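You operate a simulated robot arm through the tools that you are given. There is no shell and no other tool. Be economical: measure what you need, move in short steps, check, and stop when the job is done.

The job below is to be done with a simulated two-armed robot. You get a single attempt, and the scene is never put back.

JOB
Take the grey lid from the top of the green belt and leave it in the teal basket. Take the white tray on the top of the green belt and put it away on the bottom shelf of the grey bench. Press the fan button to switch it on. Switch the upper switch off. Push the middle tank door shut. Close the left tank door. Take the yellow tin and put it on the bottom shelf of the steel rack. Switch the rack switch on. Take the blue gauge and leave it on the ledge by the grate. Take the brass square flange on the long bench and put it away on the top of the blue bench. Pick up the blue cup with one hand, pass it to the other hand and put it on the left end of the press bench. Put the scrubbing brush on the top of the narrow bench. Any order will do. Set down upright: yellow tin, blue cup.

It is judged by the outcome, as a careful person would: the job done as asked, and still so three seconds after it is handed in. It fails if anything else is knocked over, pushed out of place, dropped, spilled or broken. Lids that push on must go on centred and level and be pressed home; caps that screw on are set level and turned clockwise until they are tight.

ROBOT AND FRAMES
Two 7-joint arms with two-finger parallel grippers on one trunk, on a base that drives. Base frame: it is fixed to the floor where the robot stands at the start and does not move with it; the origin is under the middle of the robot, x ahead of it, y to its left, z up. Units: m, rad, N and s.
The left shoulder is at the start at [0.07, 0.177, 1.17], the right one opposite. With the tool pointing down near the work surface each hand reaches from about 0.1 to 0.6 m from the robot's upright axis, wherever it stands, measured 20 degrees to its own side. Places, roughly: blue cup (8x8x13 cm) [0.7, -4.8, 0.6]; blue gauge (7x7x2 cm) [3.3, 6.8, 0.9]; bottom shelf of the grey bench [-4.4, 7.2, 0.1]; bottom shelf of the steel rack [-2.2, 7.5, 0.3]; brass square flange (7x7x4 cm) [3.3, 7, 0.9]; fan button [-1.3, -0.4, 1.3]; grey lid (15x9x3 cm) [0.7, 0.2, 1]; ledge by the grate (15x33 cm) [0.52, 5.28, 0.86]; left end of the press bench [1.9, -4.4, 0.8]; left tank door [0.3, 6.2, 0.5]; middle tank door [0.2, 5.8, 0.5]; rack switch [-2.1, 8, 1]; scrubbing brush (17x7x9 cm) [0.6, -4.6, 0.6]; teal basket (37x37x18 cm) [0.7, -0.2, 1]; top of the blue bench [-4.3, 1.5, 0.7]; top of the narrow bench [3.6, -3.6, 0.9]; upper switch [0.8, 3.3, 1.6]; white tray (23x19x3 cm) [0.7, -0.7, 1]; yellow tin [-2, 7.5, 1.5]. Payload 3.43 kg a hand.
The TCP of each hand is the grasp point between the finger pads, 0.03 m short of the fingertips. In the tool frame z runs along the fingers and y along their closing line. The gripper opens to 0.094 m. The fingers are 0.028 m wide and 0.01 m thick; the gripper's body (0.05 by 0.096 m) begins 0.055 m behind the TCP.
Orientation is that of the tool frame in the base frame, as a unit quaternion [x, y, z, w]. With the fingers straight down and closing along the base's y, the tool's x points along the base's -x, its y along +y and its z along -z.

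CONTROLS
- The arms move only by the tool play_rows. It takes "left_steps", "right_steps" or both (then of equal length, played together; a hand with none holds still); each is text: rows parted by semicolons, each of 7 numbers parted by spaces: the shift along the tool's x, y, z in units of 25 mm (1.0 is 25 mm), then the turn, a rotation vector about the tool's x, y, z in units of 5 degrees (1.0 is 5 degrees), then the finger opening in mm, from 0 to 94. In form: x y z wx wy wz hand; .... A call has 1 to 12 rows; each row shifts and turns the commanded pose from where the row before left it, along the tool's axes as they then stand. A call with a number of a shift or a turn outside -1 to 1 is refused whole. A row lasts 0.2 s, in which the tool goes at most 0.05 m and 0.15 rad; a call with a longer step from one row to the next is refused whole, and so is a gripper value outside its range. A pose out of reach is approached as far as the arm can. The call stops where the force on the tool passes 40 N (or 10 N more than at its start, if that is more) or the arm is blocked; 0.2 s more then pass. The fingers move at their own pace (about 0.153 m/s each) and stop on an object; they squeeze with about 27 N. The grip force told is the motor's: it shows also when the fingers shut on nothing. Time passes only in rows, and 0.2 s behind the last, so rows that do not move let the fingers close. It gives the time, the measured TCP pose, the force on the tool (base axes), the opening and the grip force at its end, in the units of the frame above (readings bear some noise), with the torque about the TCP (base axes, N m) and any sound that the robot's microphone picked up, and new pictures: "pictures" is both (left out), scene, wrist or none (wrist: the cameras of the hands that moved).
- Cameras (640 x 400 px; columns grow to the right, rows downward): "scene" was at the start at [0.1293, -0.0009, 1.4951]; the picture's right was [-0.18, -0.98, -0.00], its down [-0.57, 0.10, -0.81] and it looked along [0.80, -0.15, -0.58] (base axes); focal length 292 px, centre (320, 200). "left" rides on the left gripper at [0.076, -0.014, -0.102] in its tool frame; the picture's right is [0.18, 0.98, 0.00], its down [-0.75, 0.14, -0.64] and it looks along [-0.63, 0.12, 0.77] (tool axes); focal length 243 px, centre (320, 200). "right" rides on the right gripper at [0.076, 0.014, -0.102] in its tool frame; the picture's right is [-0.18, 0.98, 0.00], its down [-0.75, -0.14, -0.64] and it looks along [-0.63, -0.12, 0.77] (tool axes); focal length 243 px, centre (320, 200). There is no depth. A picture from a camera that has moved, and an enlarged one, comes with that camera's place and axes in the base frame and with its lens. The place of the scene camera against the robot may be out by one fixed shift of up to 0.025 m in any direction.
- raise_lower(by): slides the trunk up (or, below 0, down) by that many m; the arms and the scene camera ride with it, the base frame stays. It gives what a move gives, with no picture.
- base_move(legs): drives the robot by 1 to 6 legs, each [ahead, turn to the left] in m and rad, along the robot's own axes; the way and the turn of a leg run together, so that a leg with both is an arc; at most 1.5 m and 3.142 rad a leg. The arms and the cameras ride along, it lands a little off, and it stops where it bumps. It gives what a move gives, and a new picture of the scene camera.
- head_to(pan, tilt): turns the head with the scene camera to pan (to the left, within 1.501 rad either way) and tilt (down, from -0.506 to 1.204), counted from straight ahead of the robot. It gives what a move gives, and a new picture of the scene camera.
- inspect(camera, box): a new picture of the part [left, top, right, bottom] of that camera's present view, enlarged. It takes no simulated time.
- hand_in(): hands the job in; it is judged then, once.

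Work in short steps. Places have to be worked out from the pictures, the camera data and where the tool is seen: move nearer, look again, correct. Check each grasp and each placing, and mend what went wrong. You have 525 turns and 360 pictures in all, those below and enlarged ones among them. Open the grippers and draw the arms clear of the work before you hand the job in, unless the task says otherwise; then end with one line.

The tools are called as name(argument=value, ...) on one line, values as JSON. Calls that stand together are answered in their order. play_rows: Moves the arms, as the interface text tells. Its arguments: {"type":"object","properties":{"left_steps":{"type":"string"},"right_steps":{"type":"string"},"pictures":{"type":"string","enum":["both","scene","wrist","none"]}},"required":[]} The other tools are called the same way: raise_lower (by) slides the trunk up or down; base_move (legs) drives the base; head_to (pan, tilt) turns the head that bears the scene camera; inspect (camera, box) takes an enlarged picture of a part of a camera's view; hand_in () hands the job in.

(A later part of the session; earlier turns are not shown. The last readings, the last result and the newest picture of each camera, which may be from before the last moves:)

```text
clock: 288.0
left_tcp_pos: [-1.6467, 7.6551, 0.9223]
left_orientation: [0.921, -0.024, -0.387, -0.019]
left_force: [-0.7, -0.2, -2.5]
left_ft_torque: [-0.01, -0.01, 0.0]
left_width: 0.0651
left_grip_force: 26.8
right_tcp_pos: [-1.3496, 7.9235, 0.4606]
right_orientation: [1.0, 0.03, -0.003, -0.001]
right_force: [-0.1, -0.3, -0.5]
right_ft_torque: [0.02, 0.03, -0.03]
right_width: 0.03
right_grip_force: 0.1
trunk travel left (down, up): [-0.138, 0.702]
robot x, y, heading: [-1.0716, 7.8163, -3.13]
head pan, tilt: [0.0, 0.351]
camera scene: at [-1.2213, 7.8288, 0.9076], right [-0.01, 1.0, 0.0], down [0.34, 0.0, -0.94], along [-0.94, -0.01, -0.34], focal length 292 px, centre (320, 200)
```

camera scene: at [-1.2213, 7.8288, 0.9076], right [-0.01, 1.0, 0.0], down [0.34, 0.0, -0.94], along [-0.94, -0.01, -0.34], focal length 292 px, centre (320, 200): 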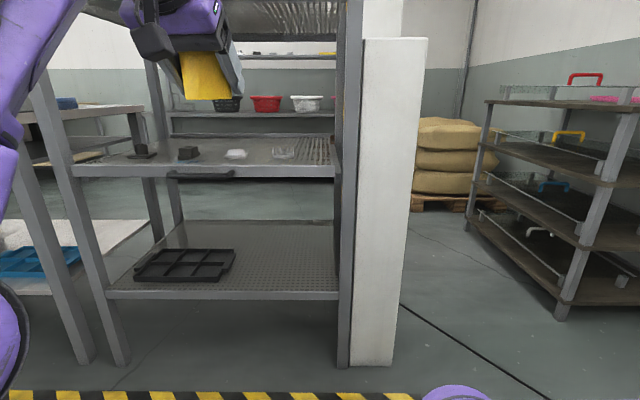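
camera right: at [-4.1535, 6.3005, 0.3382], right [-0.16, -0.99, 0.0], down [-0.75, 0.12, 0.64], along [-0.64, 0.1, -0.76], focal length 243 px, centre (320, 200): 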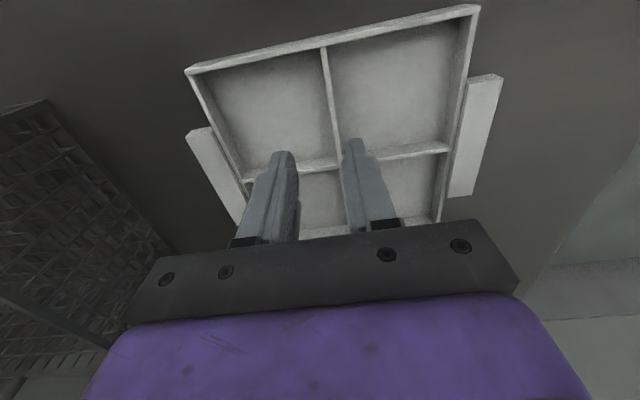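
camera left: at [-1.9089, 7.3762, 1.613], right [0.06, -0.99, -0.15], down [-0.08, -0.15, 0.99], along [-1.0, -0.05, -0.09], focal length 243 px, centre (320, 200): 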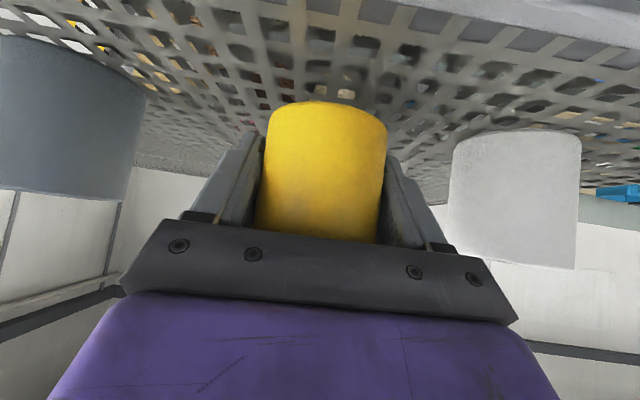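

I lower the trunk the rest and bring the tin down with the arm, still in front of the rack.

raise_lower(by=-0.13)

play_rows(left_steps="0.7 0 0.7 0 0 0 30;0.7 0 0.7 0 0 0 30;0.7 0 0.7 0 0 0 30;0.7 0 0.7 0 0 0 30;0.7 0 0.7 0 0 0 30;0.7 0 0.7 0 0 0 30;0.7 0 0.7 0 0 0 30;0.7 0 0.7 0 0 0 30;0.7 0 0.7 0 0 0 30;0.7 0 0.7 0 0 0 30;0.7 0 0.7 0 0 0 30;0.7 0 0.7 0 0 0 30", pictures="both")

```text
clock: 289.6
left_tcp_pos: [-1.6468, 7.6551, 0.793]
left_orientation: [0.922, -0.024, -0.387, -0.02]
left_force: [-0.1, 0.1, -2.0]
left_ft_torque: [-0.01, 0.01, 0.0]
left_width: 0.0652
left_grip_force: 27.4
right_tcp_pos: [-1.3495, 7.9233, 0.3318]
right_orientation: [1.0, 0.031, -0.003, -0.001]
right_force: [0.4, -0.1, 0.6]
right_ft_torque: [-0.02, 0.02, -0.05]
right_width: 0.0301
right_grip_force: 0.1
trunk travel left (down, up): [-0.008, 0.832]
robot x, y, heading: [-1.0717, 7.8149, -3.133]
head pan, tilt: [0.0, 0.351]
```

```text
clock: 292.2
left_tcp_pos: [-1.7904, 7.6886, 0.6276]
left_orientation: [0.922, -0.024, -0.387, -0.018]
left_force: [0.3, 0.0, -2.3]
left_ft_torque: [-0.02, -0.03, -0.04]
left_width: 0.0653
left_grip_force: 26.7
left hand out of reach, approached as far as the arm can: row 1, 2, 3, 4, 5, 6, 7, 8, 9, 10, 11, 12
right_tcp_pos: [-1.3492, 7.9232, 0.331]
right_orientation: [1.0, 0.031, -0.002, -0.001]
right_force: [-0.5, -0.2, 0.1]
right_ft_torque: [0.03, -0.04, 0.02]
right_width: 0.0303
right_grip_force: 0.1
trunk travel left (down, up): [-0.008, 0.832]
robot x, y, heading: [-1.0728, 7.8103, -3.129]
head pan, tilt: [0.0, 0.351]
camera scene: at [-1.2211, 7.8288, 0.7776], right [-0.01, 1.0, 0.0], down [0.34, 0.0, -0.94], along [-0.94, -0.01, -0.34], focal length 292 px, centre (320, 200)
camera left: at [-1.6621, 7.6958, 0.6447], right [0.07, -0.99, -0.15], down [-0.08, -0.15, 0.98], along [-0.99, -0.06, -0.09], focal length 243 px, centre (320, 200)
```

scene: 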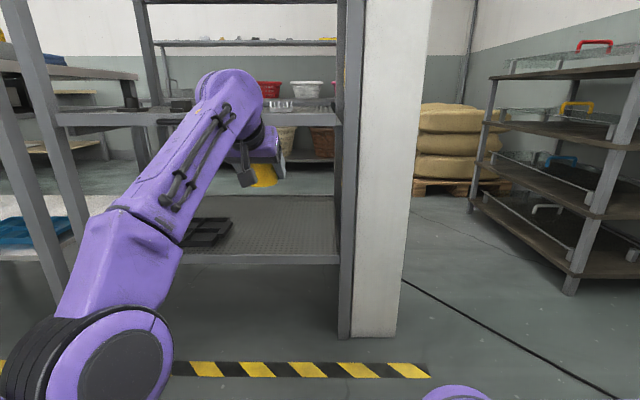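
left: 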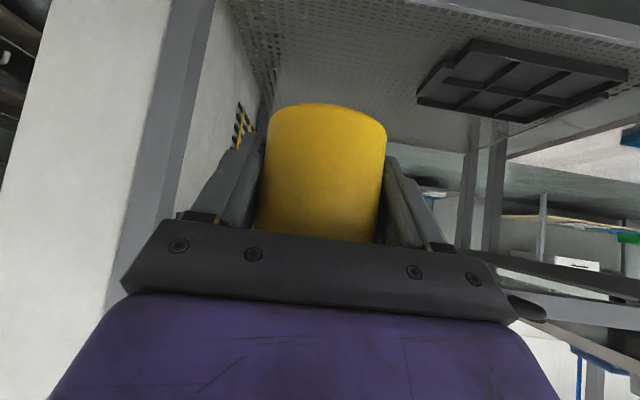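

The arm is stuck in an awkward branch (hand drifts outward). I command it back toward the body and see how it responds.

play_rows(left_steps="0.7 0 -0.7 0 0 0 30;0.7 0 -0.7 0 0 0 30;0.7 0 -0.7 0 0 0 30;0.7 0 -0.7 0 0 0 30;0.7 0 -0.7 0 0 0 30;0.7 0 -0.7 0 0 0 30", pictures="scene")

```text
clock: 293.6
left_tcp_pos: [-1.7331, 7.7026, 0.6987]
left_orientation: [0.922, -0.024, -0.386, -0.019]
left_force: [0.3, -0.9, -3.1]
left_ft_torque: [0.01, 0.02, 0.04]
left_width: 0.0651
left_grip_force: 26.7
left hand out of reach, approached as far as the arm can: row 1, 2, 3, 4, 5, 6
right_tcp_pos: [-1.3501, 7.9233, 0.3304]
right_orientation: [1.0, 0.031, -0.003, 0.0]
right_force: [-0.4, -0.5, 0.1]
right_ft_torque: [0.0, -0.03, -0.01]
right_width: 0.0298
right_grip_force: 0.1
trunk travel left (down, up): [-0.008, 0.832]
robot x, y, heading: [-1.0733, 7.8162, -3.132]
head pan, tilt: [0.0, 0.351]
camera scene: at [-1.2212, 7.8288, 0.7776], right [-0.01, 1.0, 0.0], down [0.34, 0.0, -0.94], along [-0.94, -0.01, -0.34], focal length 292 px, centre (320, 200)
```

scene: 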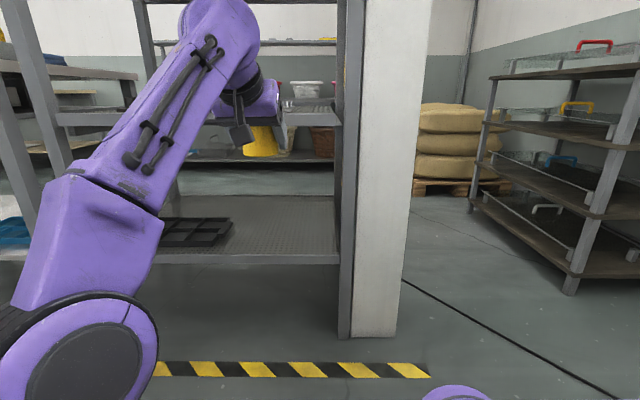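

The wrist is at its bend limit because the forearm points up. Extending the arm forward and low should relieve it, so I back the base 0.2 m and command forward-and-down.

base_move(legs=[[-0.2, 0]])

play_rows(left_steps="-0.56 0 1 0 0 0 30;-0.56 0 1 0 0 0 30;-0.56 0 1 0 0 0 30;-0.56 0 1 0 0 0 30;-0.56 0 1 0 0 0 30;-0.56 0 1 0 0 0 30;-0.56 0 1 0 0 0 30;-0.56 0 1 0 0 0 30", pictures="scene")

```text
clock: 295.2
left_tcp_pos: [-1.5326, 7.7046, 0.6999]
left_orientation: [0.922, -0.024, -0.386, -0.019]
left_force: [-0.7, 0.6, -2.1]
left_ft_torque: [0.0, 0.02, 0.0]
left_width: 0.0652
left_grip_force: 27.6
right_tcp_pos: [-1.1486, 7.9258, 0.3308]
right_orientation: [1.0, 0.03, -0.003, -0.001]
right_force: [0.2, 0.8, -0.8]
right_ft_torque: [0.01, 0.0, 0.0]
right_width: 0.0301
right_grip_force: 0.0
trunk travel left (down, up): [-0.008, 0.832]
robot x, y, heading: [-0.8711, 7.8203, -3.13]
head pan, tilt: [0.0, 0.351]
camera scene: at [-1.0209, 7.831, 0.7776], right [-0.01, 1.0, 0.0], down [0.34, 0.0, -0.94], along [-0.94, -0.01, -0.34], focal length 292 px, centre (320, 200)
```

scene: 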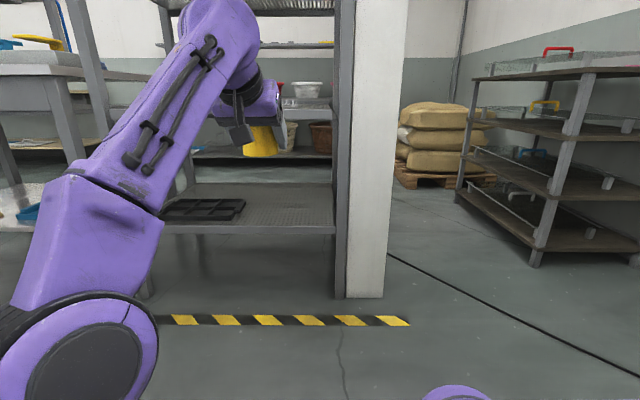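

```text
clock: 297.0
left_tcp_pos: [-1.6174, 7.6858, 0.5865]
left_orientation: [0.922, -0.024, -0.387, -0.019]
left_force: [0.4, 0.1, -1.8]
left_ft_torque: [0.01, 0.01, -0.01]
left_width: 0.0653
left_grip_force: 27.1
left hand out of reach, approached as far as the arm can: row 1, 2, 3, 4, 5, 6, 7, 8
right_tcp_pos: [-1.1493, 7.9262, 0.331]
right_orientation: [1.0, 0.03, -0.002, -0.001]
right_force: [-0.2, -0.6, -0.7]
right_ft_torque: [-0.01, 0.03, -0.01]
right_width: 0.0302
right_grip_force: 0.1
trunk travel left (down, up): [-0.008, 0.832]
robot x, y, heading: [-0.8702, 7.8151, -3.129]
head pan, tilt: [0.0, 0.351]
camera scene: at [-1.0208, 7.831, 0.7777], right [-0.01, 1.0, 0.0], down [0.34, 0.0, -0.94], along [-0.94, -0.01, -0.34], focal length 292 px, centre (320, 200)
```

scene: 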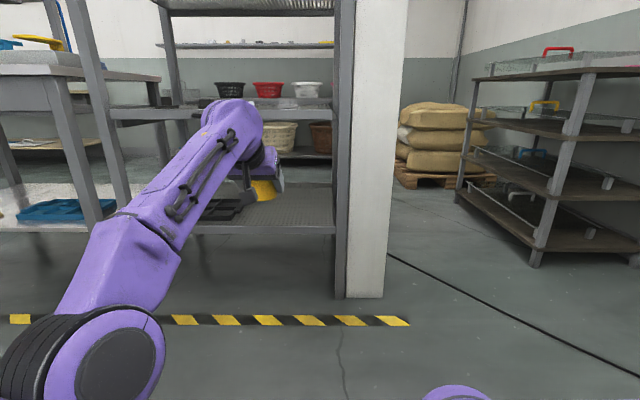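

It's coming down as it extends. I continue the same way.

play_rows(left_steps="-0.56 0 1 0 0 0 30;-0.56 0 1 0 0 0 30;-0.56 0 1 0 0 0 30;-0.56 0 1 0 0 0 30;-0.56 0 1 0 0 0 30;-0.56 0 1 0 0 0 30;-0.56 0 1 0 0 0 30", pictures="scene")

```text
clock: 298.6
left_tcp_pos: [-1.6541, 7.6675, 0.5084]
left_orientation: [0.922, -0.024, -0.386, -0.019]
left_force: [-0.2, -0.5, -2.6]
left_ft_torque: [-0.03, -0.04, -0.01]
left_width: 0.0653
left_grip_force: 27.2
left hand out of reach, approached as far as the arm can: row 1, 2, 3, 4, 5, 6, 7
right_tcp_pos: [-1.1494, 7.9265, 0.3312]
right_orientation: [1.0, 0.031, -0.003, -0.002]
right_force: [-0.5, -0.7, 0.1]
right_ft_torque: [-0.02, -0.01, 0.01]
right_width: 0.0303
right_grip_force: 0.0
trunk travel left (down, up): [-0.008, 0.832]
robot x, y, heading: [-0.8734, 7.8179, -3.133]
head pan, tilt: [0.0, 0.351]
camera scene: at [-1.0208, 7.831, 0.7776], right [-0.01, 1.0, 0.0], down [0.34, 0.0, -0.94], along [-0.94, -0.01, -0.34], focal length 292 px, centre (320, 200)
```

scene: 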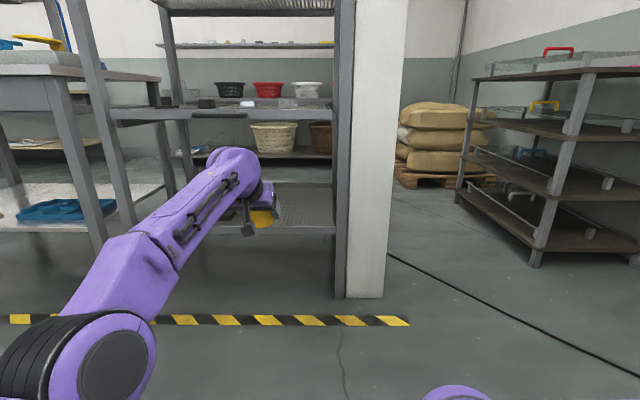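

Close. I now command straight down.

play_rows(left_steps="0.7 0 0.7 0 0 0 30;0.7 0 0.7 0 0 0 30;0.7 0 0.7 0 0 0 30;0.7 0 0.7 0 0 0 30;0.7 0 0.7 0 0 0 30;0 0 0 0 0 0 30", pictures="scene")

```text
clock: 300.0
left_tcp_pos: [-1.6548, 7.6683, 0.3842]
left_orientation: [0.922, -0.024, -0.386, -0.019]
left_force: [1.2, -0.6, -2.2]
left_ft_torque: [0.03, -0.01, -0.03]
left_width: 0.0652
left_grip_force: 27.0
right_tcp_pos: [-1.1493, 7.9258, 0.3306]
right_orientation: [1.0, 0.031, -0.003, -0.001]
right_force: [-0.9, 0.2, 0.3]
right_ft_torque: [-0.03, 0.03, -0.02]
right_width: 0.03
right_grip_force: 0.2
trunk travel left (down, up): [-0.008, 0.832]
robot x, y, heading: [-0.8726, 7.8184, -3.128]
head pan, tilt: [0.0, 0.351]
camera scene: at [-1.021, 7.8309, 0.7776], right [-0.01, 1.0, 0.0], down [0.34, 0.0, -0.94], along [-0.94, -0.01, -0.34], focal length 292 px, centre (320, 200)
```

scene: 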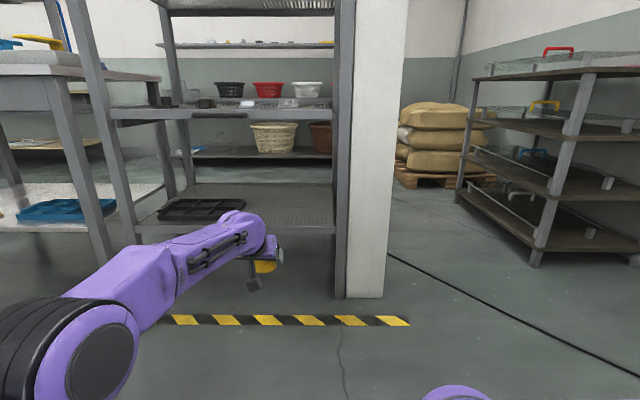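

In reach again. I raise 7 cm and drive forward to bring the tin over the shelf.

raise_lower(by=0.07)

base_move(legs=[[0.37, 0]])

play_rows(left_steps="0 0 0 0 0 0 30", pictures="wrist")

```text
clock: 301.1
left_tcp_pos: [-1.6554, 7.6698, 0.4553]
left_orientation: [0.922, -0.025, -0.385, -0.019]
left_force: [-0.5, -0.4, -2.2]
left_ft_torque: [0.0, 0.01, 0.02]
left_width: 0.0653
left_grip_force: 26.9
right_tcp_pos: [-1.1493, 7.9256, 0.4003]
right_orientation: [1.0, 0.031, -0.002, -0.001]
right_force: [-0.8, 0.2, -0.6]
right_ft_torque: [0.0, -0.04, -0.02]
right_width: 0.0303
right_grip_force: 0.0
trunk travel left (down, up): [-0.078, 0.762]
robot x, y, heading: [-0.8714, 7.82, -3.132]
head pan, tilt: [0.0, 0.351]
```

```text
clock: 303.5
left_tcp_pos: [-2.0241, 7.6698, 0.4548]
left_orientation: [0.922, -0.025, -0.385, -0.019]
left_force: [0.9, -0.3, -2.0]
left_ft_torque: [0.0, 0.0, -0.01]
left_width: 0.065
left_grip_force: 27.3
right_tcp_pos: [-1.5174, 7.9241, 0.4004]
right_orientation: [1.0, 0.029, -0.002, 0.0]
right_force: [-1.1, -0.2, -0.8]
right_ft_torque: [0.01, -0.02, -0.01]
right_width: 0.03
right_grip_force: 0.0
trunk travel left (down, up): [-0.078, 0.762]
robot x, y, heading: [-1.2407, 7.8147, -3.134]
head pan, tilt: [0.0, 0.351]
camera scene: at [-1.3903, 7.8286, 0.8476], right [-0.01, 1.0, 0.0], down [0.34, 0.0, -0.94], along [-0.94, -0.01, -0.34], focal length 292 px, centre (320, 200)
```

scene: 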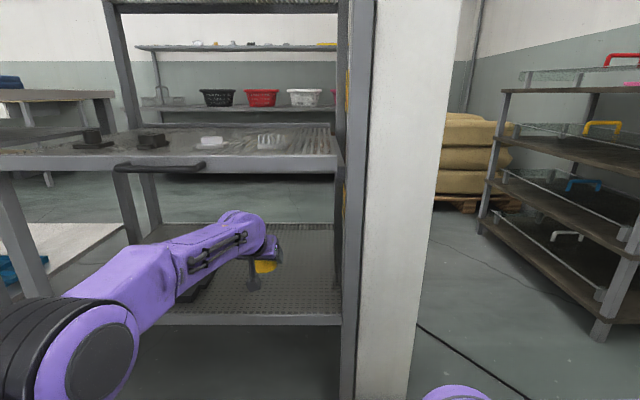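

```text
clock: 303.9
left_tcp_pos: [-2.0245, 7.6691, 0.4539]
left_orientation: [0.922, -0.026, -0.385, -0.019]
left_force: [0.0, -0.7, -1.7]
left_ft_torque: [0.02, -0.03, 0.03]
left_width: 0.065
left_grip_force: 27.3
right_tcp_pos: [-1.5169, 7.9227, 0.3999]
right_orientation: [1.0, 0.028, -0.002, -0.001]
right_force: [0.1, -1.6, -0.6]
right_ft_torque: [0.01, 0.0, 0.04]
right_width: 0.0298
right_grip_force: 0.1
trunk travel left (down, up): [-0.078, 0.762]
robot x, y, heading: [-1.24, 7.8153, -3.135]
head pan, tilt: [0.0, 0.351]
camera left: at [-1.8959, 7.6743, 0.4721], right [0.07, -0.99, -0.15], down [-0.08, -0.15, 0.98], along [-0.99, -0.05, -0.09], focal length 243 px, centre (320, 200)
```

left: 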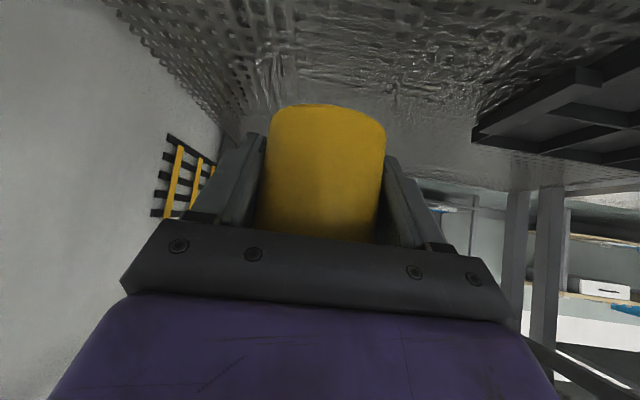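

The tin is clear of everything. I lower it gently until contact.

play_rows(left_steps="0.7 0 0.7 0 0 0 30;0.7 0 0.7 0 0 0 30;0.35 0 0.35 0 0 0 30;0.2 0 0.2 0 0 0 30;0.2 0 0.2 0 0 0 30;0.2 0 0.2 0 0 0 30;0.2 0 0.2 0 0 0 30;0.2 0 0.2 0 0 0 30", pictures="none")

```text
clock: 305.7
left_tcp_pos: [-2.025, 7.6702, 0.3575]
left_orientation: [0.922, -0.025, -0.386, -0.02]
left_force: [0.0, 0.0, -1.4]
left_ft_torque: [-0.02, -0.03, -0.01]
left_width: 0.065
left_grip_force: 27.2
right_tcp_pos: [-1.5184, 7.9247, 0.4003]
right_orientation: [1.0, 0.029, -0.002, 0.0]
right_force: [0.0, -0.7, 0.8]
right_ft_torque: [0.01, -0.03, 0.0]
right_width: 0.0299
right_grip_force: 0.0
trunk travel left (down, up): [-0.078, 0.762]
robot x, y, heading: [-1.2394, 7.8131, -3.136]
head pan, tilt: [0.0, 0.351]
```

Still no contact; I continue in small steps.

play_rows(left_steps="0.2 0 0.2 0 0 0 30;0.2 0 0.2 0 0 0 30;0.2 0 0.2 0 0 0 30;0.2 0 0.2 0 0 0 30;0.2 0 0.2 0 0 0 30;0.2 0 0.2 0 0 0 30", pictures="wrist")

```text
clock: 306.5
left_tcp_pos: [-2.0292, 7.6707, 0.3511]
left_orientation: [0.917, -0.025, -0.398, -0.019]
left_force: [-5.2, -0.1, 16.4]
left_ft_torque: [-0.24, -0.22, -0.06]
left_width: 0.0653
left_grip_force: 26.7
right_tcp_pos: [-1.5174, 7.9237, 0.4021]
right_orientation: [1.0, 0.028, -0.004, -0.001]
right_force: [0.5, 0.0, 0.4]
right_ft_torque: [0.01, 0.01, 0.01]
right_width: 0.0302
right_grip_force: 0.1
trunk travel left (down, up): [-0.078, 0.762]
robot x, y, heading: [-1.2413, 7.8133, -3.133]
head pan, tilt: [0.0, 0.351]
stopped in row 4 (left hand): the force on the tool passed its limit at 44 N (the readings are from after the stop); the commanded pose is now the measured one
camera left: at [-1.9003, 7.6762, 0.3653], right [0.06, -0.99, -0.15], down [-0.05, -0.15, 0.99], along [-1.0, -0.05, -0.06], focal length 243 px, centre (320, 200)
```

left: 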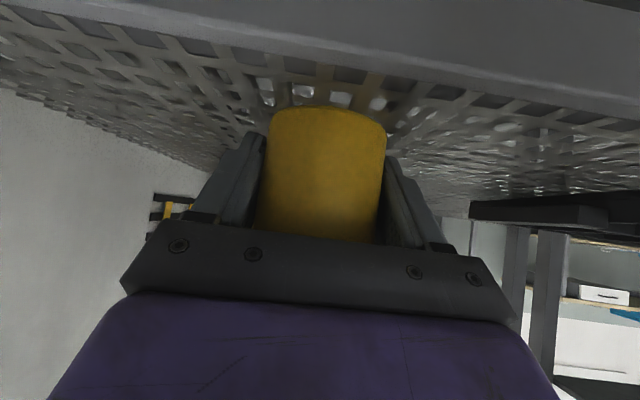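

Contact made. I relax upward 2 mm, open the fingers, and look.

play_rows(left_steps="-0.08 0 -0.08 0 0.2 0 30;0 0 0 0 0 0 70;0 0 0 0 0 0 92;0 0 0 0 0 0 92;0 0 0 0 0 0 92", pictures="wrist")

```text
clock: 307.7
left_tcp_pos: [-2.0264, 7.6709, 0.3507]
left_orientation: [0.922, -0.026, -0.387, -0.018]
left_force: [6.6, 14.9, 23.1]
left_ft_torque: [-0.54, 0.12, 0.09]
left_width: 0.0831
left_grip_force: 0.1
right_tcp_pos: [-1.5158, 7.925, 0.4017]
right_orientation: [1.0, 0.028, -0.006, 0.0]
right_force: [0.1, 0.7, 0.2]
right_ft_torque: [-0.04, 0.02, -0.03]
right_width: 0.03
right_grip_force: 0.0
trunk travel left (down, up): [-0.078, 0.762]
robot x, y, heading: [-1.241, 7.8137, -3.132]
head pan, tilt: [0.0, 0.351]
camera left: at [-1.8985, 7.677, 0.3687], right [0.07, -0.99, -0.14], down [-0.08, -0.15, 0.99], along [-0.99, -0.05, -0.09], focal length 243 px, centre (320, 200)
```

left: 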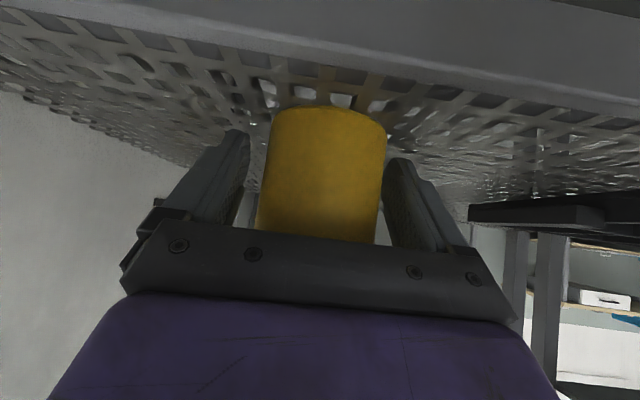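

A fingertip is catching the mesh. I rise a few mm, finish opening, then reverse the base straight back.

play_rows(left_steps="-0.12 0 -0.12 0 0 0 80;-0.12 0 -0.12 0 0 0 88;-0.1 0 -0.1 0 0 0 90;0 0 0 0 0 0 90", pictures="none")

play_rows(left_steps="0.7 0 -0.7 0 0 0 90;0.7 0 -0.7 0 0 0 90;0.7 0 -0.7 0 0 0 90", pictures="wrist")

```text
clock: 308.7
left_tcp_pos: [-2.027, 7.6706, 0.359]
left_orientation: [0.923, -0.026, -0.384, -0.019]
left_force: [0.3, 0.0, -0.4]
left_ft_torque: [-0.01, -0.01, -0.01]
left_width: 0.0899
left_grip_force: 0.0
right_tcp_pos: [-1.5174, 7.9245, 0.4017]
right_orientation: [1.0, 0.029, -0.003, -0.001]
right_force: [-0.1, -0.4, 0.4]
right_ft_torque: [0.02, 0.02, -0.02]
right_width: 0.0301
right_grip_force: 0.1
trunk travel left (down, up): [-0.078, 0.762]
robot x, y, heading: [-1.2408, 7.8182, -3.136]
head pan, tilt: [0.0, 0.351]
```

```text
clock: 309.5
left_tcp_pos: [-1.9537, 7.6665, 0.3591]
left_orientation: [0.923, -0.027, -0.384, -0.019]
left_force: [-0.3, 0.5, -1.2]
left_ft_torque: [0.01, 0.04, 0.02]
left_width: 0.0903
left_grip_force: 0.1
right_tcp_pos: [-1.5164, 7.923, 0.401]
right_orientation: [1.0, 0.029, -0.003, -0.001]
right_force: [0.3, -0.9, -0.8]
right_ft_torque: [-0.01, -0.02, 0.0]
right_width: 0.0301
right_grip_force: 0.0
trunk travel left (down, up): [-0.078, 0.762]
robot x, y, heading: [-1.242, 7.8169, -3.136]
head pan, tilt: [0.0, 0.351]
camera left: at [-1.8256, 7.6717, 0.3757], right [0.07, -0.99, -0.15], down [-0.08, -0.15, 0.98], along [-0.99, -0.05, -0.09], focal length 243 px, centre (320, 200)
```

left: 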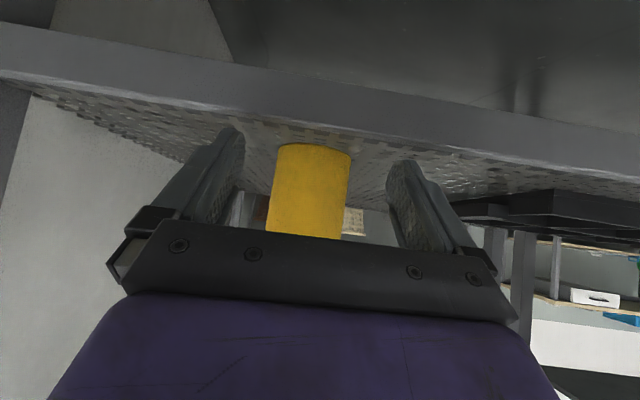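

The tin stands upright. I raise a little and reverse clear.

raise_lower(by=0.05)

base_move(legs=[[-0.35, 0]])

```text
clock: 310.4
left_tcp_pos: [-1.9541, 7.6655, 0.4075]
left_orientation: [0.922, -0.027, -0.385, -0.019]
left_force: [-0.6, -0.2, 0.0]
left_ft_torque: [0.01, -0.02, 0.0]
left_width: 0.0901
left_grip_force: 0.0
right_tcp_pos: [-1.5182, 7.9245, 0.4506]
right_orientation: [1.0, 0.028, -0.003, -0.001]
right_force: [0.5, -0.1, -0.2]
right_ft_torque: [0.02, 0.01, 0.02]
right_width: 0.03
right_grip_force: 0.0
trunk travel left (down, up): [-0.128, 0.712]
robot x, y, heading: [-1.2406, 7.8098, -3.134]
head pan, tilt: [0.0, 0.351]
```

```text
clock: 312.7
left_tcp_pos: [-1.6027, 7.6681, 0.4082]
left_orientation: [0.922, -0.026, -0.385, -0.019]
left_force: [-1.0, -0.2, -0.2]
left_ft_torque: [-0.01, -0.01, -0.02]
left_width: 0.0899
left_grip_force: 0.0
right_tcp_pos: [-1.1662, 7.9267, 0.4506]
right_orientation: [1.0, 0.028, -0.003, -0.001]
right_force: [-0.1, -0.1, -0.1]
right_ft_torque: [0.02, -0.02, -0.03]
right_width: 0.0299
right_grip_force: 0.2
trunk travel left (down, up): [-0.128, 0.712]
robot x, y, heading: [-0.8887, 7.816, -3.128]
head pan, tilt: [0.0, 0.351]
camera scene: at [-1.0385, 7.8307, 0.8977], right [-0.01, 1.0, 0.0], down [0.34, 0.0, -0.94], along [-0.94, -0.01, -0.34], focal length 292 px, centre (320, 200)
```

scene: 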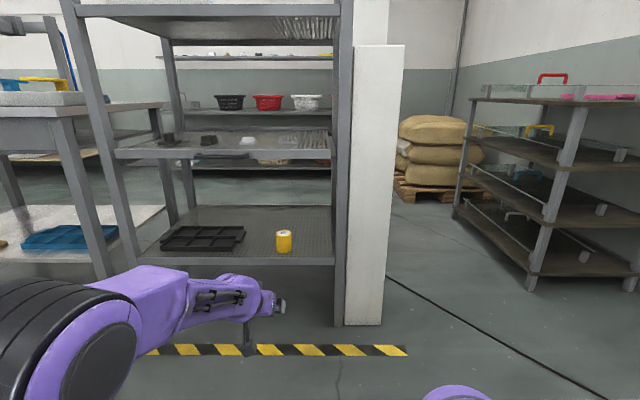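

The tin is upright on the bottom shelf. I raise the trunk and look for the rack switch at the white panel beside the rack.

raise_lower(by=0.4)

raise_lower(by=0.22)

head_to(pan=-0.1, tilt=0.4)

inspect(camera="scene", box=[260, 100, 460, 260])

```text
clock: 316.6
left_tcp_pos: [-1.6027, 7.6689, 0.8088]
left_orientation: [0.922, -0.026, -0.385, -0.019]
left_force: [0.2, -0.7, -0.2]
left_ft_torque: [0.01, 0.01, 0.01]
left_width: 0.09
left_grip_force: 0.0
right_tcp_pos: [-1.1658, 7.926, 0.851]
right_orientation: [1.0, 0.029, -0.002, -0.001]
right_force: [0.8, 0.1, 0.3]
right_ft_torque: [0.02, -0.01, 0.02]
right_width: 0.0302
right_grip_force: 0.1
trunk travel left (down, up): [-0.528, 0.312]
robot x, y, heading: [-0.8887, 7.8162, -3.14]
head pan, tilt: [0.0, 0.351]
```

```text
clock: 318.9
left_tcp_pos: [-1.6032, 7.6682, 1.0291]
left_orientation: [0.922, -0.026, -0.385, -0.019]
left_force: [-0.7, 0.1, 0.3]
left_ft_torque: [-0.02, 0.01, 0.04]
left_width: 0.0898
left_grip_force: 0.0
right_tcp_pos: [-1.1671, 7.9264, 1.0709]
right_orientation: [1.0, 0.029, -0.003, 0.0]
right_force: [0.4, -0.2, 0.3]
right_ft_torque: [0.01, 0.0, 0.0]
right_width: 0.0299
right_grip_force: 0.1
trunk travel left (down, up): [-0.748, 0.092]
robot x, y, heading: [-0.8859, 7.8114, -3.134]
head pan, tilt: [0.0, 0.351]
```

```text
clock: 319.6
left_tcp_pos: [-1.6028, 7.668, 1.0279]
left_orientation: [0.922, -0.026, -0.385, -0.018]
left_force: [0.0, 0.7, 0.8]
left_ft_torque: [-0.01, 0.0, 0.01]
left_width: 0.09
left_grip_force: 0.0
right_tcp_pos: [-1.1659, 7.9251, 1.0698]
right_orientation: [1.0, 0.028, -0.003, 0.0]
right_force: [-1.0, -0.2, 0.7]
right_ft_torque: [0.02, 0.0, 0.02]
right_width: 0.0303
right_grip_force: 0.1
trunk travel left (down, up): [-0.748, 0.092]
robot x, y, heading: [-0.8881, 7.819, -3.133]
head pan, tilt: [-0.099, 0.4]
camera scene: at [-1.0378, 7.84, 1.5131], right [0.09, 1.0, 0.0], down [0.39, -0.04, -0.92], along [-0.92, 0.09, -0.39], focal length 292 px, centre (320, 200)
```

scene: 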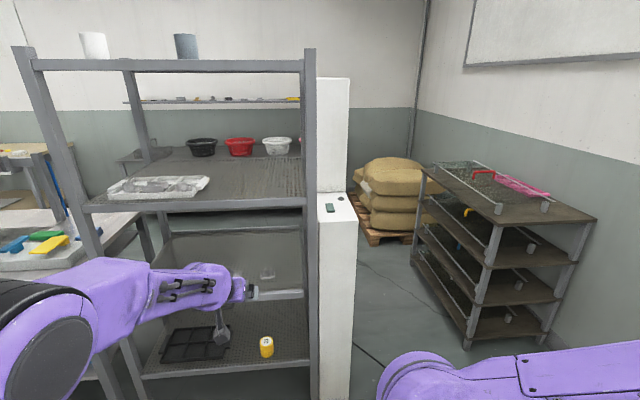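

```text
2.50 times, centred on (360, 180) of scene
camera zoom: at [-1.0378, 7.84, 1.5131], right [0.09, 1.0, 0.0], down [0.39, -0.04, -0.92], along [-0.92, 0.09, -0.39], focal length 731 px, centre (220, 250)
```

zoom: 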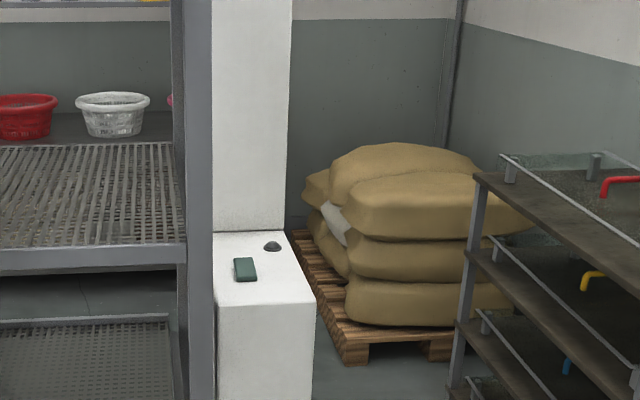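

The rack switch is a green rocker on top of the pedestal at about (-2.096, 7.98, 1.03), with a lamp beside it. I retract the left arm first.

play_rows(left_steps="0.7 0 -0.7 0 0 0 60;0.7 0 -0.7 0 0 0 30;0.7 0 -0.7 0 0 0 0;0.7 0 -0.7 0 0 0 0;0.7 0 -0.7 0 0 0 0;0.7 0 -0.7 0 1 0 0;0.7 0 -0.7 0 1 0 0;0 0 0 0 1 0 0;0 0 0 0 1 0 0;0 0 0 0 1 0 0;0 0 0 0 1 0 0;0 0 0 0 1 0 0", right_steps="0 0 -0.5 0 0 0 0;0 0 -1 0 0 0 0;0 0 -1 0 0 0 0;0 0 -1 0 0 0 0;0 0 0 0 0 0 0;0 0 0 0 0 0 0;0 0 0 0 0 0 0;0 0 0 0 0 0 0;0 0 0 0 0 0 0;0 0 0 0 0 0 0;0 0 0 0 0 0 0;0 0 0 0 0 0 0", pictures="scene")

```text
clock: 322.1
left_tcp_pos: [-1.4312, 7.6582, 1.0299]
left_orientation: [0.996, -0.03, -0.088, -0.01]
left_force: [-0.9, 0.4, -0.3]
left_ft_torque: [0.01, 0.01, -0.03]
left_width: 0.0001
left_grip_force: 26.9
right_tcp_pos: [-1.1673, 7.9267, 1.1599]
right_orientation: [1.0, 0.029, -0.003, -0.001]
right_force: [-0.2, 0.3, 0.5]
right_ft_torque: [0.0, -0.02, -0.03]
right_width: 0.0003
right_grip_force: 27.4
trunk travel left (down, up): [-0.748, 0.092]
robot x, y, heading: [-0.8892, 7.8173, -3.141]
head pan, tilt: [-0.099, 0.4]
camera scene: at [-1.0384, 7.8398, 1.513], right [0.09, 1.0, 0.0], down [0.39, -0.04, -0.92], along [-0.92, 0.09, -0.39], focal length 292 px, centre (320, 200)
```

scene: 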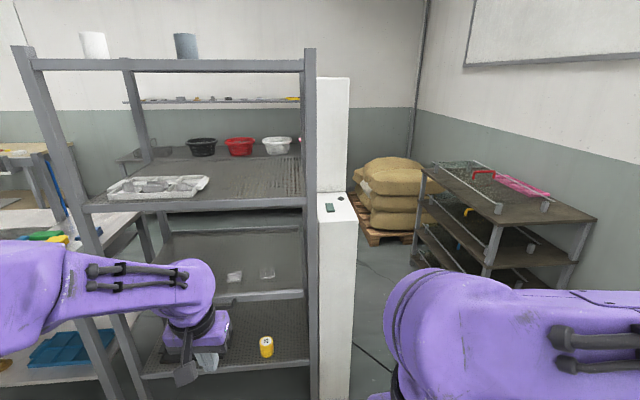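

The left arm is back in a good posture. I tuck it in and extend the right hand forward, then approach.

play_rows(left_steps="1 0 0 0 1 0 0;1 0 0 0 1 0 0;1 0 0 0 0 0 0;1 0 0 0 0 0 0;1 0 -0.5 0 0 0 0;1 0 -0.5 0 0 0 0;1 0 -0.5 0 0 0 0;1 0 -0.5 0 0 0 0;1 0 -0.5 0 0 0 0;0 0 -0.5 0 0 0 0;0 0 -0.5 0 0 0 0", right_steps="-1 0 0 0 0 0 0;-1 0 0 0 0 0 0;-1 0 0 0 0 0 0;-1 0 0 0 0 0 0;-1 0 0 0 0 0 0;-1 0 0 0 0 0 0;-1 0 0 0 0 0 0;-1 0 0 0 0 0 0;-1 0 0 0 0 0 0;-1 0 0 0 0 0 0;-1 -0.2 0 0 0 0 0", pictures="none")

base_move(legs=[[0.57, 0]])

```text
clock: 324.6
left_tcp_pos: [-1.2059, 7.6424, 1.109]
left_orientation: [0.999, -0.031, -0.001, -0.008]
left_force: [-0.4, -0.2, -0.2]
left_ft_torque: [-0.03, -0.04, 0.02]
left_width: 0.0
left_grip_force: 27.1
right_tcp_pos: [-1.4428, 7.9174, 1.1598]
right_orientation: [1.0, 0.029, -0.002, -0.001]
right_force: [0.5, 0.4, 0.4]
right_ft_torque: [0.0, -0.03, -0.01]
right_width: 0.0
right_grip_force: 27.0
trunk travel left (down, up): [-0.748, 0.092]
robot x, y, heading: [-0.8876, 7.8162, -3.132]
head pan, tilt: [-0.099, 0.4]
```

```text
clock: 327.3
left_tcp_pos: [-1.6836, 7.6391, 1.1135]
left_orientation: [0.999, -0.031, -0.007, -0.006]
left_force: [-0.5, -0.5, 0.3]
left_ft_torque: [0.03, 0.0, 0.0]
left_width: 0.0001
left_grip_force: 26.7
right_tcp_pos: [-1.9151, 7.9097, 1.1621]
right_orientation: [0.999, 0.034, 0.0, -0.003]
right_force: [-0.4, 0.3, 0.2]
right_ft_torque: [-0.02, 0.02, 0.02]
right_width: 0.0
right_grip_force: 27.0
trunk travel left (down, up): [-0.748, 0.092]
robot x, y, heading: [-1.3789, 7.8133, -3.141]
head pan, tilt: [-0.099, 0.4]
stopped in leg 1: the robot was blocked; the commanded pose is now the measured one
camera scene: at [-1.5119, 7.8397, 1.5146], right [0.1, 1.0, 0.0], down [0.38, -0.04, -0.93], along [-0.92, 0.09, -0.38], focal length 292 px, centre (320, 200)
```

scene: 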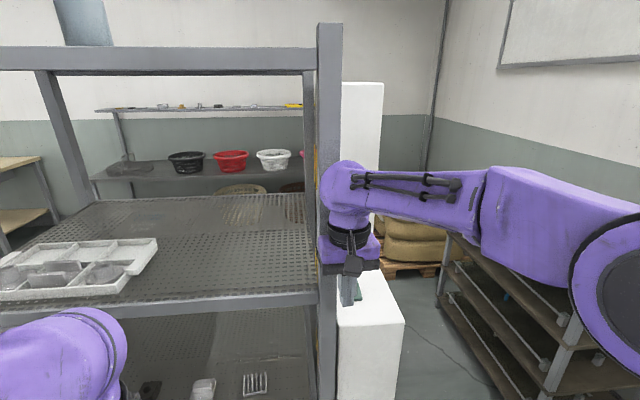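

Blocked: the right hand likely met the rack post at y≈7.92–7.96. I back off, shift the hand right past the post, and turn it so its narrow side faces the post.

base_move(legs=[[-0.12, 0]])

play_rows(right_steps="0 -1 0 0 0 0 0;0 -1 0 0 0 0 0;0 -1 0 0 0 0 0;0 0 0 0 0 -1 0;0 0 0 0 0 -1 0;0 0 0 0 0 -1 0;0 0 0 0 0 -1 0;0 0 0 0 0 -1 0;0 0 0 0 0 -1 0;0 0 0 0 0 -1 0;0 0 0 0 0 -1 0;0 0 0 0 0 -1 0", pictures="none")

play_rows(right_steps="0 0 0 0 0 -1 0;0 0 0 0 0 -1 0;0 0 0 0 0 -1 0;0 0 0 0 0 -1 0;0 0 0 0 0 -1 0;0 0 0 0 0 -1 0;0 0 0 0 0 -1 0;0 0 0 0 0 -1 0;0 0 0 0 0 -1 0", pictures="both")

```text
clock: 328.5
left_tcp_pos: [-1.576, 7.6374, 1.1096]
left_orientation: [0.999, -0.031, -0.003, -0.007]
left_force: [-0.3, 0.5, 0.6]
left_ft_torque: [0.0, 0.01, 0.0]
left_width: 0.0002
left_grip_force: 26.8
right_tcp_pos: [-1.8082, 7.9078, 1.1563]
right_orientation: [0.999, 0.036, 0.005, -0.004]
right_force: [0.6, -0.2, 0.7]
right_ft_torque: [0.0, 0.0, 0.01]
right_width: 0.0005
right_grip_force: 26.9
trunk travel left (down, up): [-0.748, 0.092]
robot x, y, heading: [-1.2626, 7.811, -3.135]
head pan, tilt: [-0.099, 0.4]
camera scene: at [-1.408, 7.837, 1.5131], right [0.09, 1.0, 0.0], down [0.39, -0.04, -0.92], along [-0.92, 0.09, -0.39], focal length 292 px, centre (320, 200)
```

scene: 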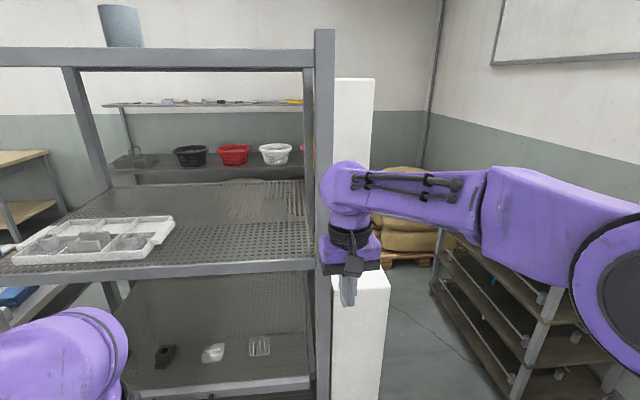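

```text
clock: 331.1
left_tcp_pos: [-1.5757, 7.6378, 1.1098]
left_orientation: [0.999, -0.031, -0.003, -0.007]
left_force: [0.0, -0.3, 0.4]
left_ft_torque: [0.03, -0.02, 0.03]
left_width: 0.0002
left_grip_force: 26.8
right_tcp_pos: [-1.8132, 7.9835, 1.1572]
right_orientation: [0.909, 0.416, 0.006, -0.001]
right_force: [-0.1, 0.2, 0.3]
right_ft_torque: [0.01, 0.03, -0.01]
right_width: 0.0
right_grip_force: 27.1
trunk travel left (down, up): [-0.748, 0.092]
robot x, y, heading: [-1.2584, 7.8139, -3.143]
head pan, tilt: [-0.099, 0.4]
```

```text
clock: 333.1
left_tcp_pos: [-1.5766, 7.6375, 1.1094]
left_orientation: [1.0, -0.031, -0.002, -0.007]
left_force: [-0.3, 0.1, 0.5]
left_ft_torque: [0.0, 0.06, 0.01]
left_width: 0.0
left_grip_force: 27.0
right_tcp_pos: [-1.8126, 7.9828, 1.1558]
right_orientation: [0.682, 0.732, 0.006, 0.001]
right_force: [0.2, 0.3, 0.9]
right_ft_torque: [-0.01, 0.0, -0.02]
right_width: 0.0
right_grip_force: 26.6
trunk travel left (down, up): [-0.748, 0.092]
robot x, y, heading: [-1.258, 7.8123, -3.138]
head pan, tilt: [-0.099, 0.4]
camera scene: at [-1.4082, 7.8365, 1.5131], right [0.09, 1.0, 0.0], down [0.39, -0.04, -0.92], along [-0.92, 0.09, -0.39], focal length 292 px, centre (320, 200)
camera right: at [-1.8063, 8.0598, 1.2599], right [0.99, -0.11, 0.01], down [-0.09, -0.77, 0.63], along [-0.07, -0.63, -0.77], focal length 243 px, centre (320, 200)
```

scene: 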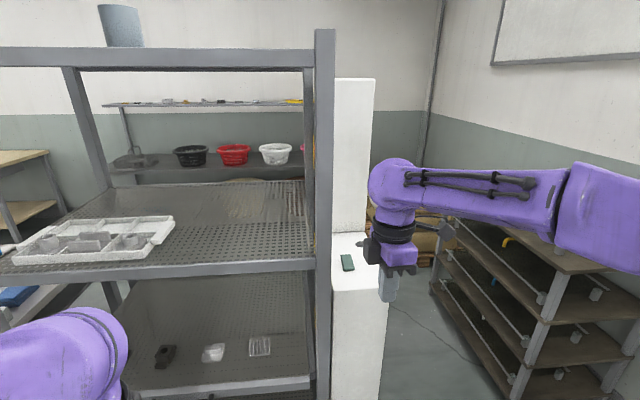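
right: 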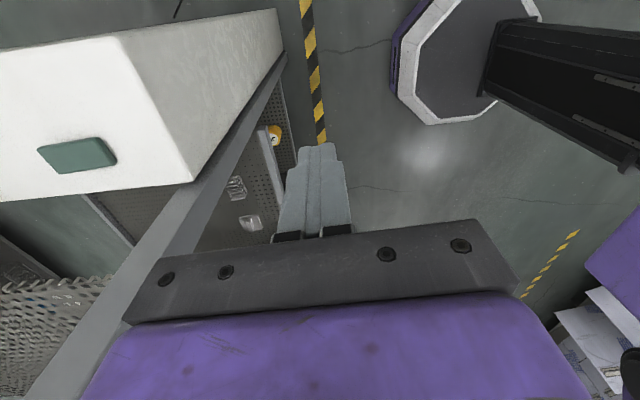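

I zoom on the rocker to see which way it is tilted.

inspect(camera="right", box=[20, 120, 140, 195])

inspect(camera="scene", box=[320, 225, 400, 290])

```text
5.33 times, centred on (80, 158) of right
camera zoom: at [-1.8063, 8.0598, 1.2599], right [0.99, -0.11, 0.01], down [-0.09, -0.77, 0.63], along [-0.07, -0.63, -0.77], focal length 1294 px, centre (1600, 427)
```

zoom: 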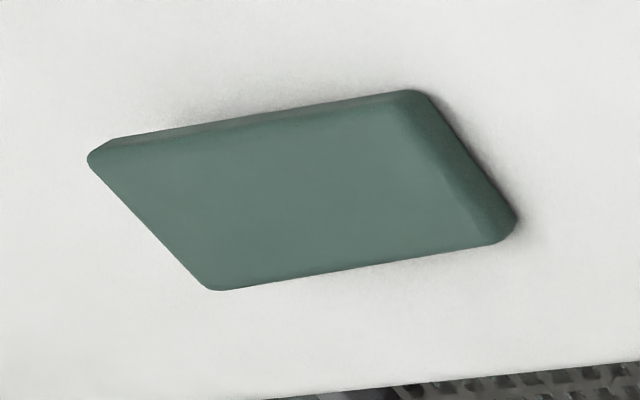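

```text
6.15 times, centred on (360, 258) of scene
camera zoom: at [-1.4082, 7.8365, 1.5131], right [0.09, 1.0, 0.0], down [0.39, -0.04, -0.92], along [-0.92, 0.09, -0.39], focal length 1799 px, centre (74, -154)
```

zoom: 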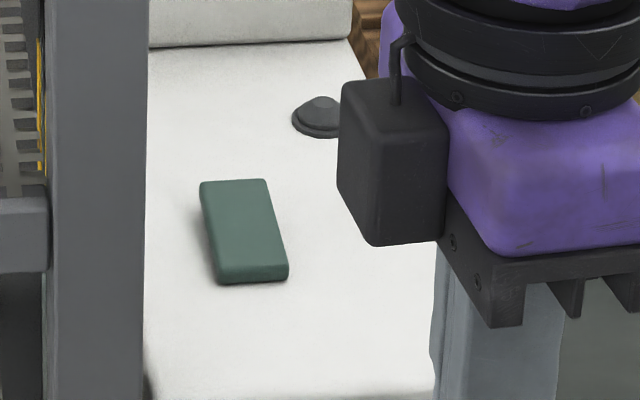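

The near (robot-side) end of the rocker stands up, at about (-2.025, 7.972, 1.055). I shift right 3 cm for post clearance and drive 0.16 m ahead.

play_rows(right_steps="0.7 0 0 0 0 0 0;0.5 0 0 0 0 0 0;0 0 0 0 0 0 0", pictures="none")

base_move(legs=[[0.16, 0]])

play_rows(right_steps="0 -0.5 0 0 0 0 0;0 0 0 0 0 0 0", pictures="wrist")

```text
clock: 333.9
left_tcp_pos: [-1.5761, 7.6368, 1.1102]
left_orientation: [1.0, -0.03, -0.002, -0.008]
left_force: [0.2, -0.1, -0.2]
left_ft_torque: [-0.01, 0.02, -0.02]
left_width: 0.0001
left_grip_force: 27.0
right_tcp_pos: [-1.8159, 8.0143, 1.1548]
right_orientation: [0.682, 0.731, 0.007, 0.0]
right_force: [0.1, 0.0, -0.1]
right_ft_torque: [0.0, 0.01, 0.0]
right_width: 0.0
right_grip_force: 27.3
trunk travel left (down, up): [-0.748, 0.092]
robot x, y, heading: [-1.2564, 7.8121, -3.137]
head pan, tilt: [-0.099, 0.4]
```

```text
clock: 335.4
left_tcp_pos: [-1.7313, 7.6353, 1.1105]
left_orientation: [1.0, -0.03, -0.003, -0.007]
left_force: [0.3, 0.1, -0.6]
left_ft_torque: [0.0, 0.0, 0.01]
left_width: 0.0001
left_grip_force: 26.9
right_tcp_pos: [-1.9729, 8.011, 1.1579]
right_orientation: [0.681, 0.732, 0.006, 0.0]
right_force: [0.1, 0.2, 0.1]
right_ft_torque: [0.0, 0.03, 0.02]
right_width: 0.0
right_grip_force: 27.2
trunk travel left (down, up): [-0.748, 0.092]
robot x, y, heading: [-1.4111, 7.8152, -3.132]
head pan, tilt: [-0.099, 0.4]
camera scene: at [-1.5638, 7.835, 1.5134], right [0.09, 1.0, 0.0], down [0.39, -0.04, -0.92], along [-0.92, 0.08, -0.39], focal length 292 px, centre (320, 200)
```

scene: 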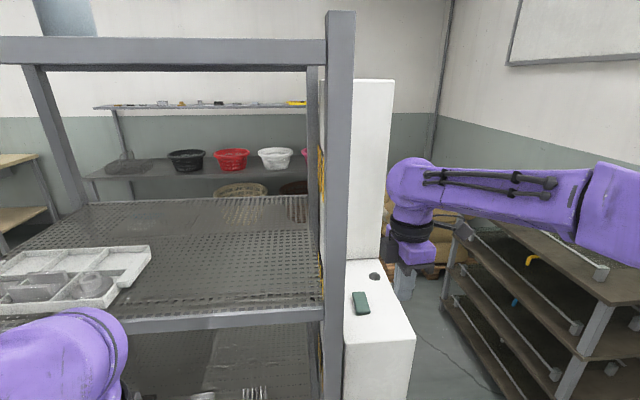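

```text
clock: 335.9
left_tcp_pos: [-1.7342, 7.6352, 1.1096]
left_orientation: [1.0, -0.03, -0.003, -0.008]
left_force: [0.1, -0.1, 0.5]
left_ft_torque: [0.0, 0.03, 0.01]
left_width: 0.0001
left_grip_force: 26.6
right_tcp_pos: [-1.9862, 8.0094, 1.1559]
right_orientation: [0.682, 0.732, 0.006, 0.001]
right_force: [0.1, -0.3, 0.1]
right_ft_torque: [0.01, 0.01, -0.02]
right_width: 0.0
right_grip_force: 27.3
trunk travel left (down, up): [-0.748, 0.092]
robot x, y, heading: [-1.4179, 7.8108, -3.134]
head pan, tilt: [-0.099, 0.4]
camera right: at [-1.9793, 8.0865, 1.2596], right [0.99, -0.11, 0.01], down [-0.09, -0.77, 0.63], along [-0.07, -0.63, -0.77], focal length 243 px, centre (320, 200)
```

right: 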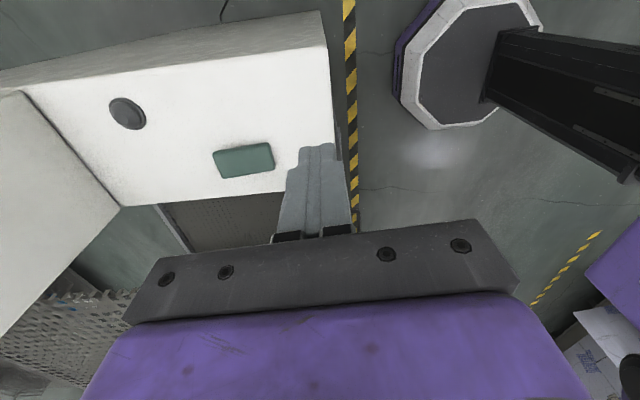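

Latest view puts the near end at about (-2.05, 7.974). I move over it, lower to just above, and look.

play_rows(right_steps="0 -0.9 0 0 0 0 0;0 -0.9 0 0 0 0 0;0 -0.86 0 0 0 0 0;-0.63 0 0.6 0 0 0 0;-0.63 0 0.6 0 0 0 0;0 0 0.6 0 0 0 0;0 0 0.4 0 0 0 0", pictures="both")

```text
clock: 337.6
left_tcp_pos: [-1.7336, 7.6356, 1.1092]
left_orientation: [1.0, -0.029, -0.003, -0.008]
left_force: [-0.4, 0.8, 0.9]
left_ft_torque: [-0.01, 0.01, -0.03]
left_width: 0.0
left_grip_force: 27.4
right_tcp_pos: [-2.0508, 7.974, 1.1002]
right_orientation: [0.681, 0.732, 0.006, 0.001]
right_force: [0.4, 0.4, -0.3]
right_ft_torque: [0.01, -0.01, 0.02]
right_width: 0.0
right_grip_force: 26.6
trunk travel left (down, up): [-0.748, 0.092]
robot x, y, heading: [-1.4168, 7.8159, -3.132]
head pan, tilt: [-0.099, 0.4]
camera scene: at [-1.5663, 7.8349, 1.5131], right [0.09, 1.0, 0.0], down [0.39, -0.04, -0.92], along [-0.92, 0.08, -0.39], focal length 292 px, centre (320, 200)
camera right: at [-2.0428, 8.0506, 1.2027], right [0.99, -0.11, 0.01], down [-0.09, -0.77, 0.63], along [-0.07, -0.63, -0.77], focal length 243 px, centre (320, 200)
```

scene: 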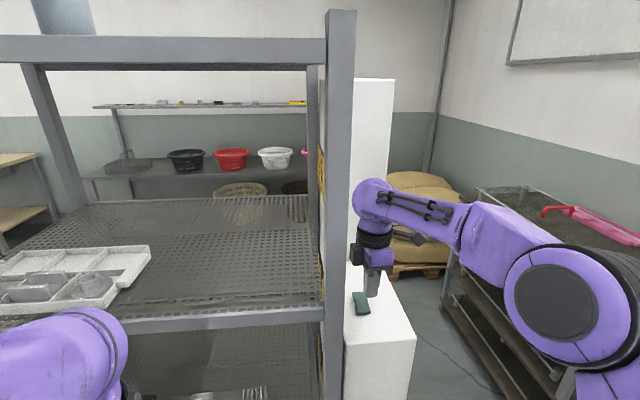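
right: 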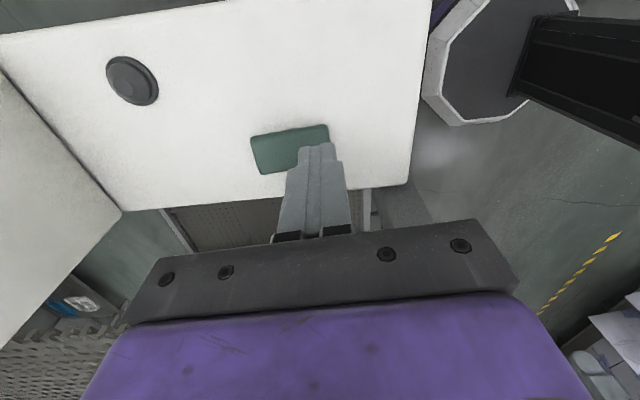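

The fingers are above the near end. I press down in small steps.

play_rows(right_steps="0 -0.1 0.4 0 0 0 0;0 0 0.2 0 0 0 0;0 0 0.2 0 0 0 0;0 0 0.2 0 0 0 0;0 0 0.2 0 0 0 0;0 0 0.2 0 0 0 0;0 0 0.2 0 0 0 0;0 0 0.2 0 0 0 0", pictures="none")

```text
clock: 339.4
left_tcp_pos: [-1.7314, 7.6344, 1.1103]
left_orientation: [0.999, -0.03, -0.005, -0.008]
left_force: [1.2, -0.1, 1.5]
left_ft_torque: [0.02, 0.03, 0.04]
left_width: 0.0
left_grip_force: 26.8
right_tcp_pos: [-2.052, 7.9745, 1.0619]
right_orientation: [0.682, 0.731, 0.002, -0.004]
right_force: [-9.5, 4.0, 38.9]
right_ft_torque: [-0.07, 0.65, -0.05]
right_width: 0.0
right_grip_force: 26.5
trunk travel left (down, up): [-0.748, 0.092]
robot x, y, heading: [-1.4154, 7.812, -3.131]
head pan, tilt: [-0.099, 0.4]
```

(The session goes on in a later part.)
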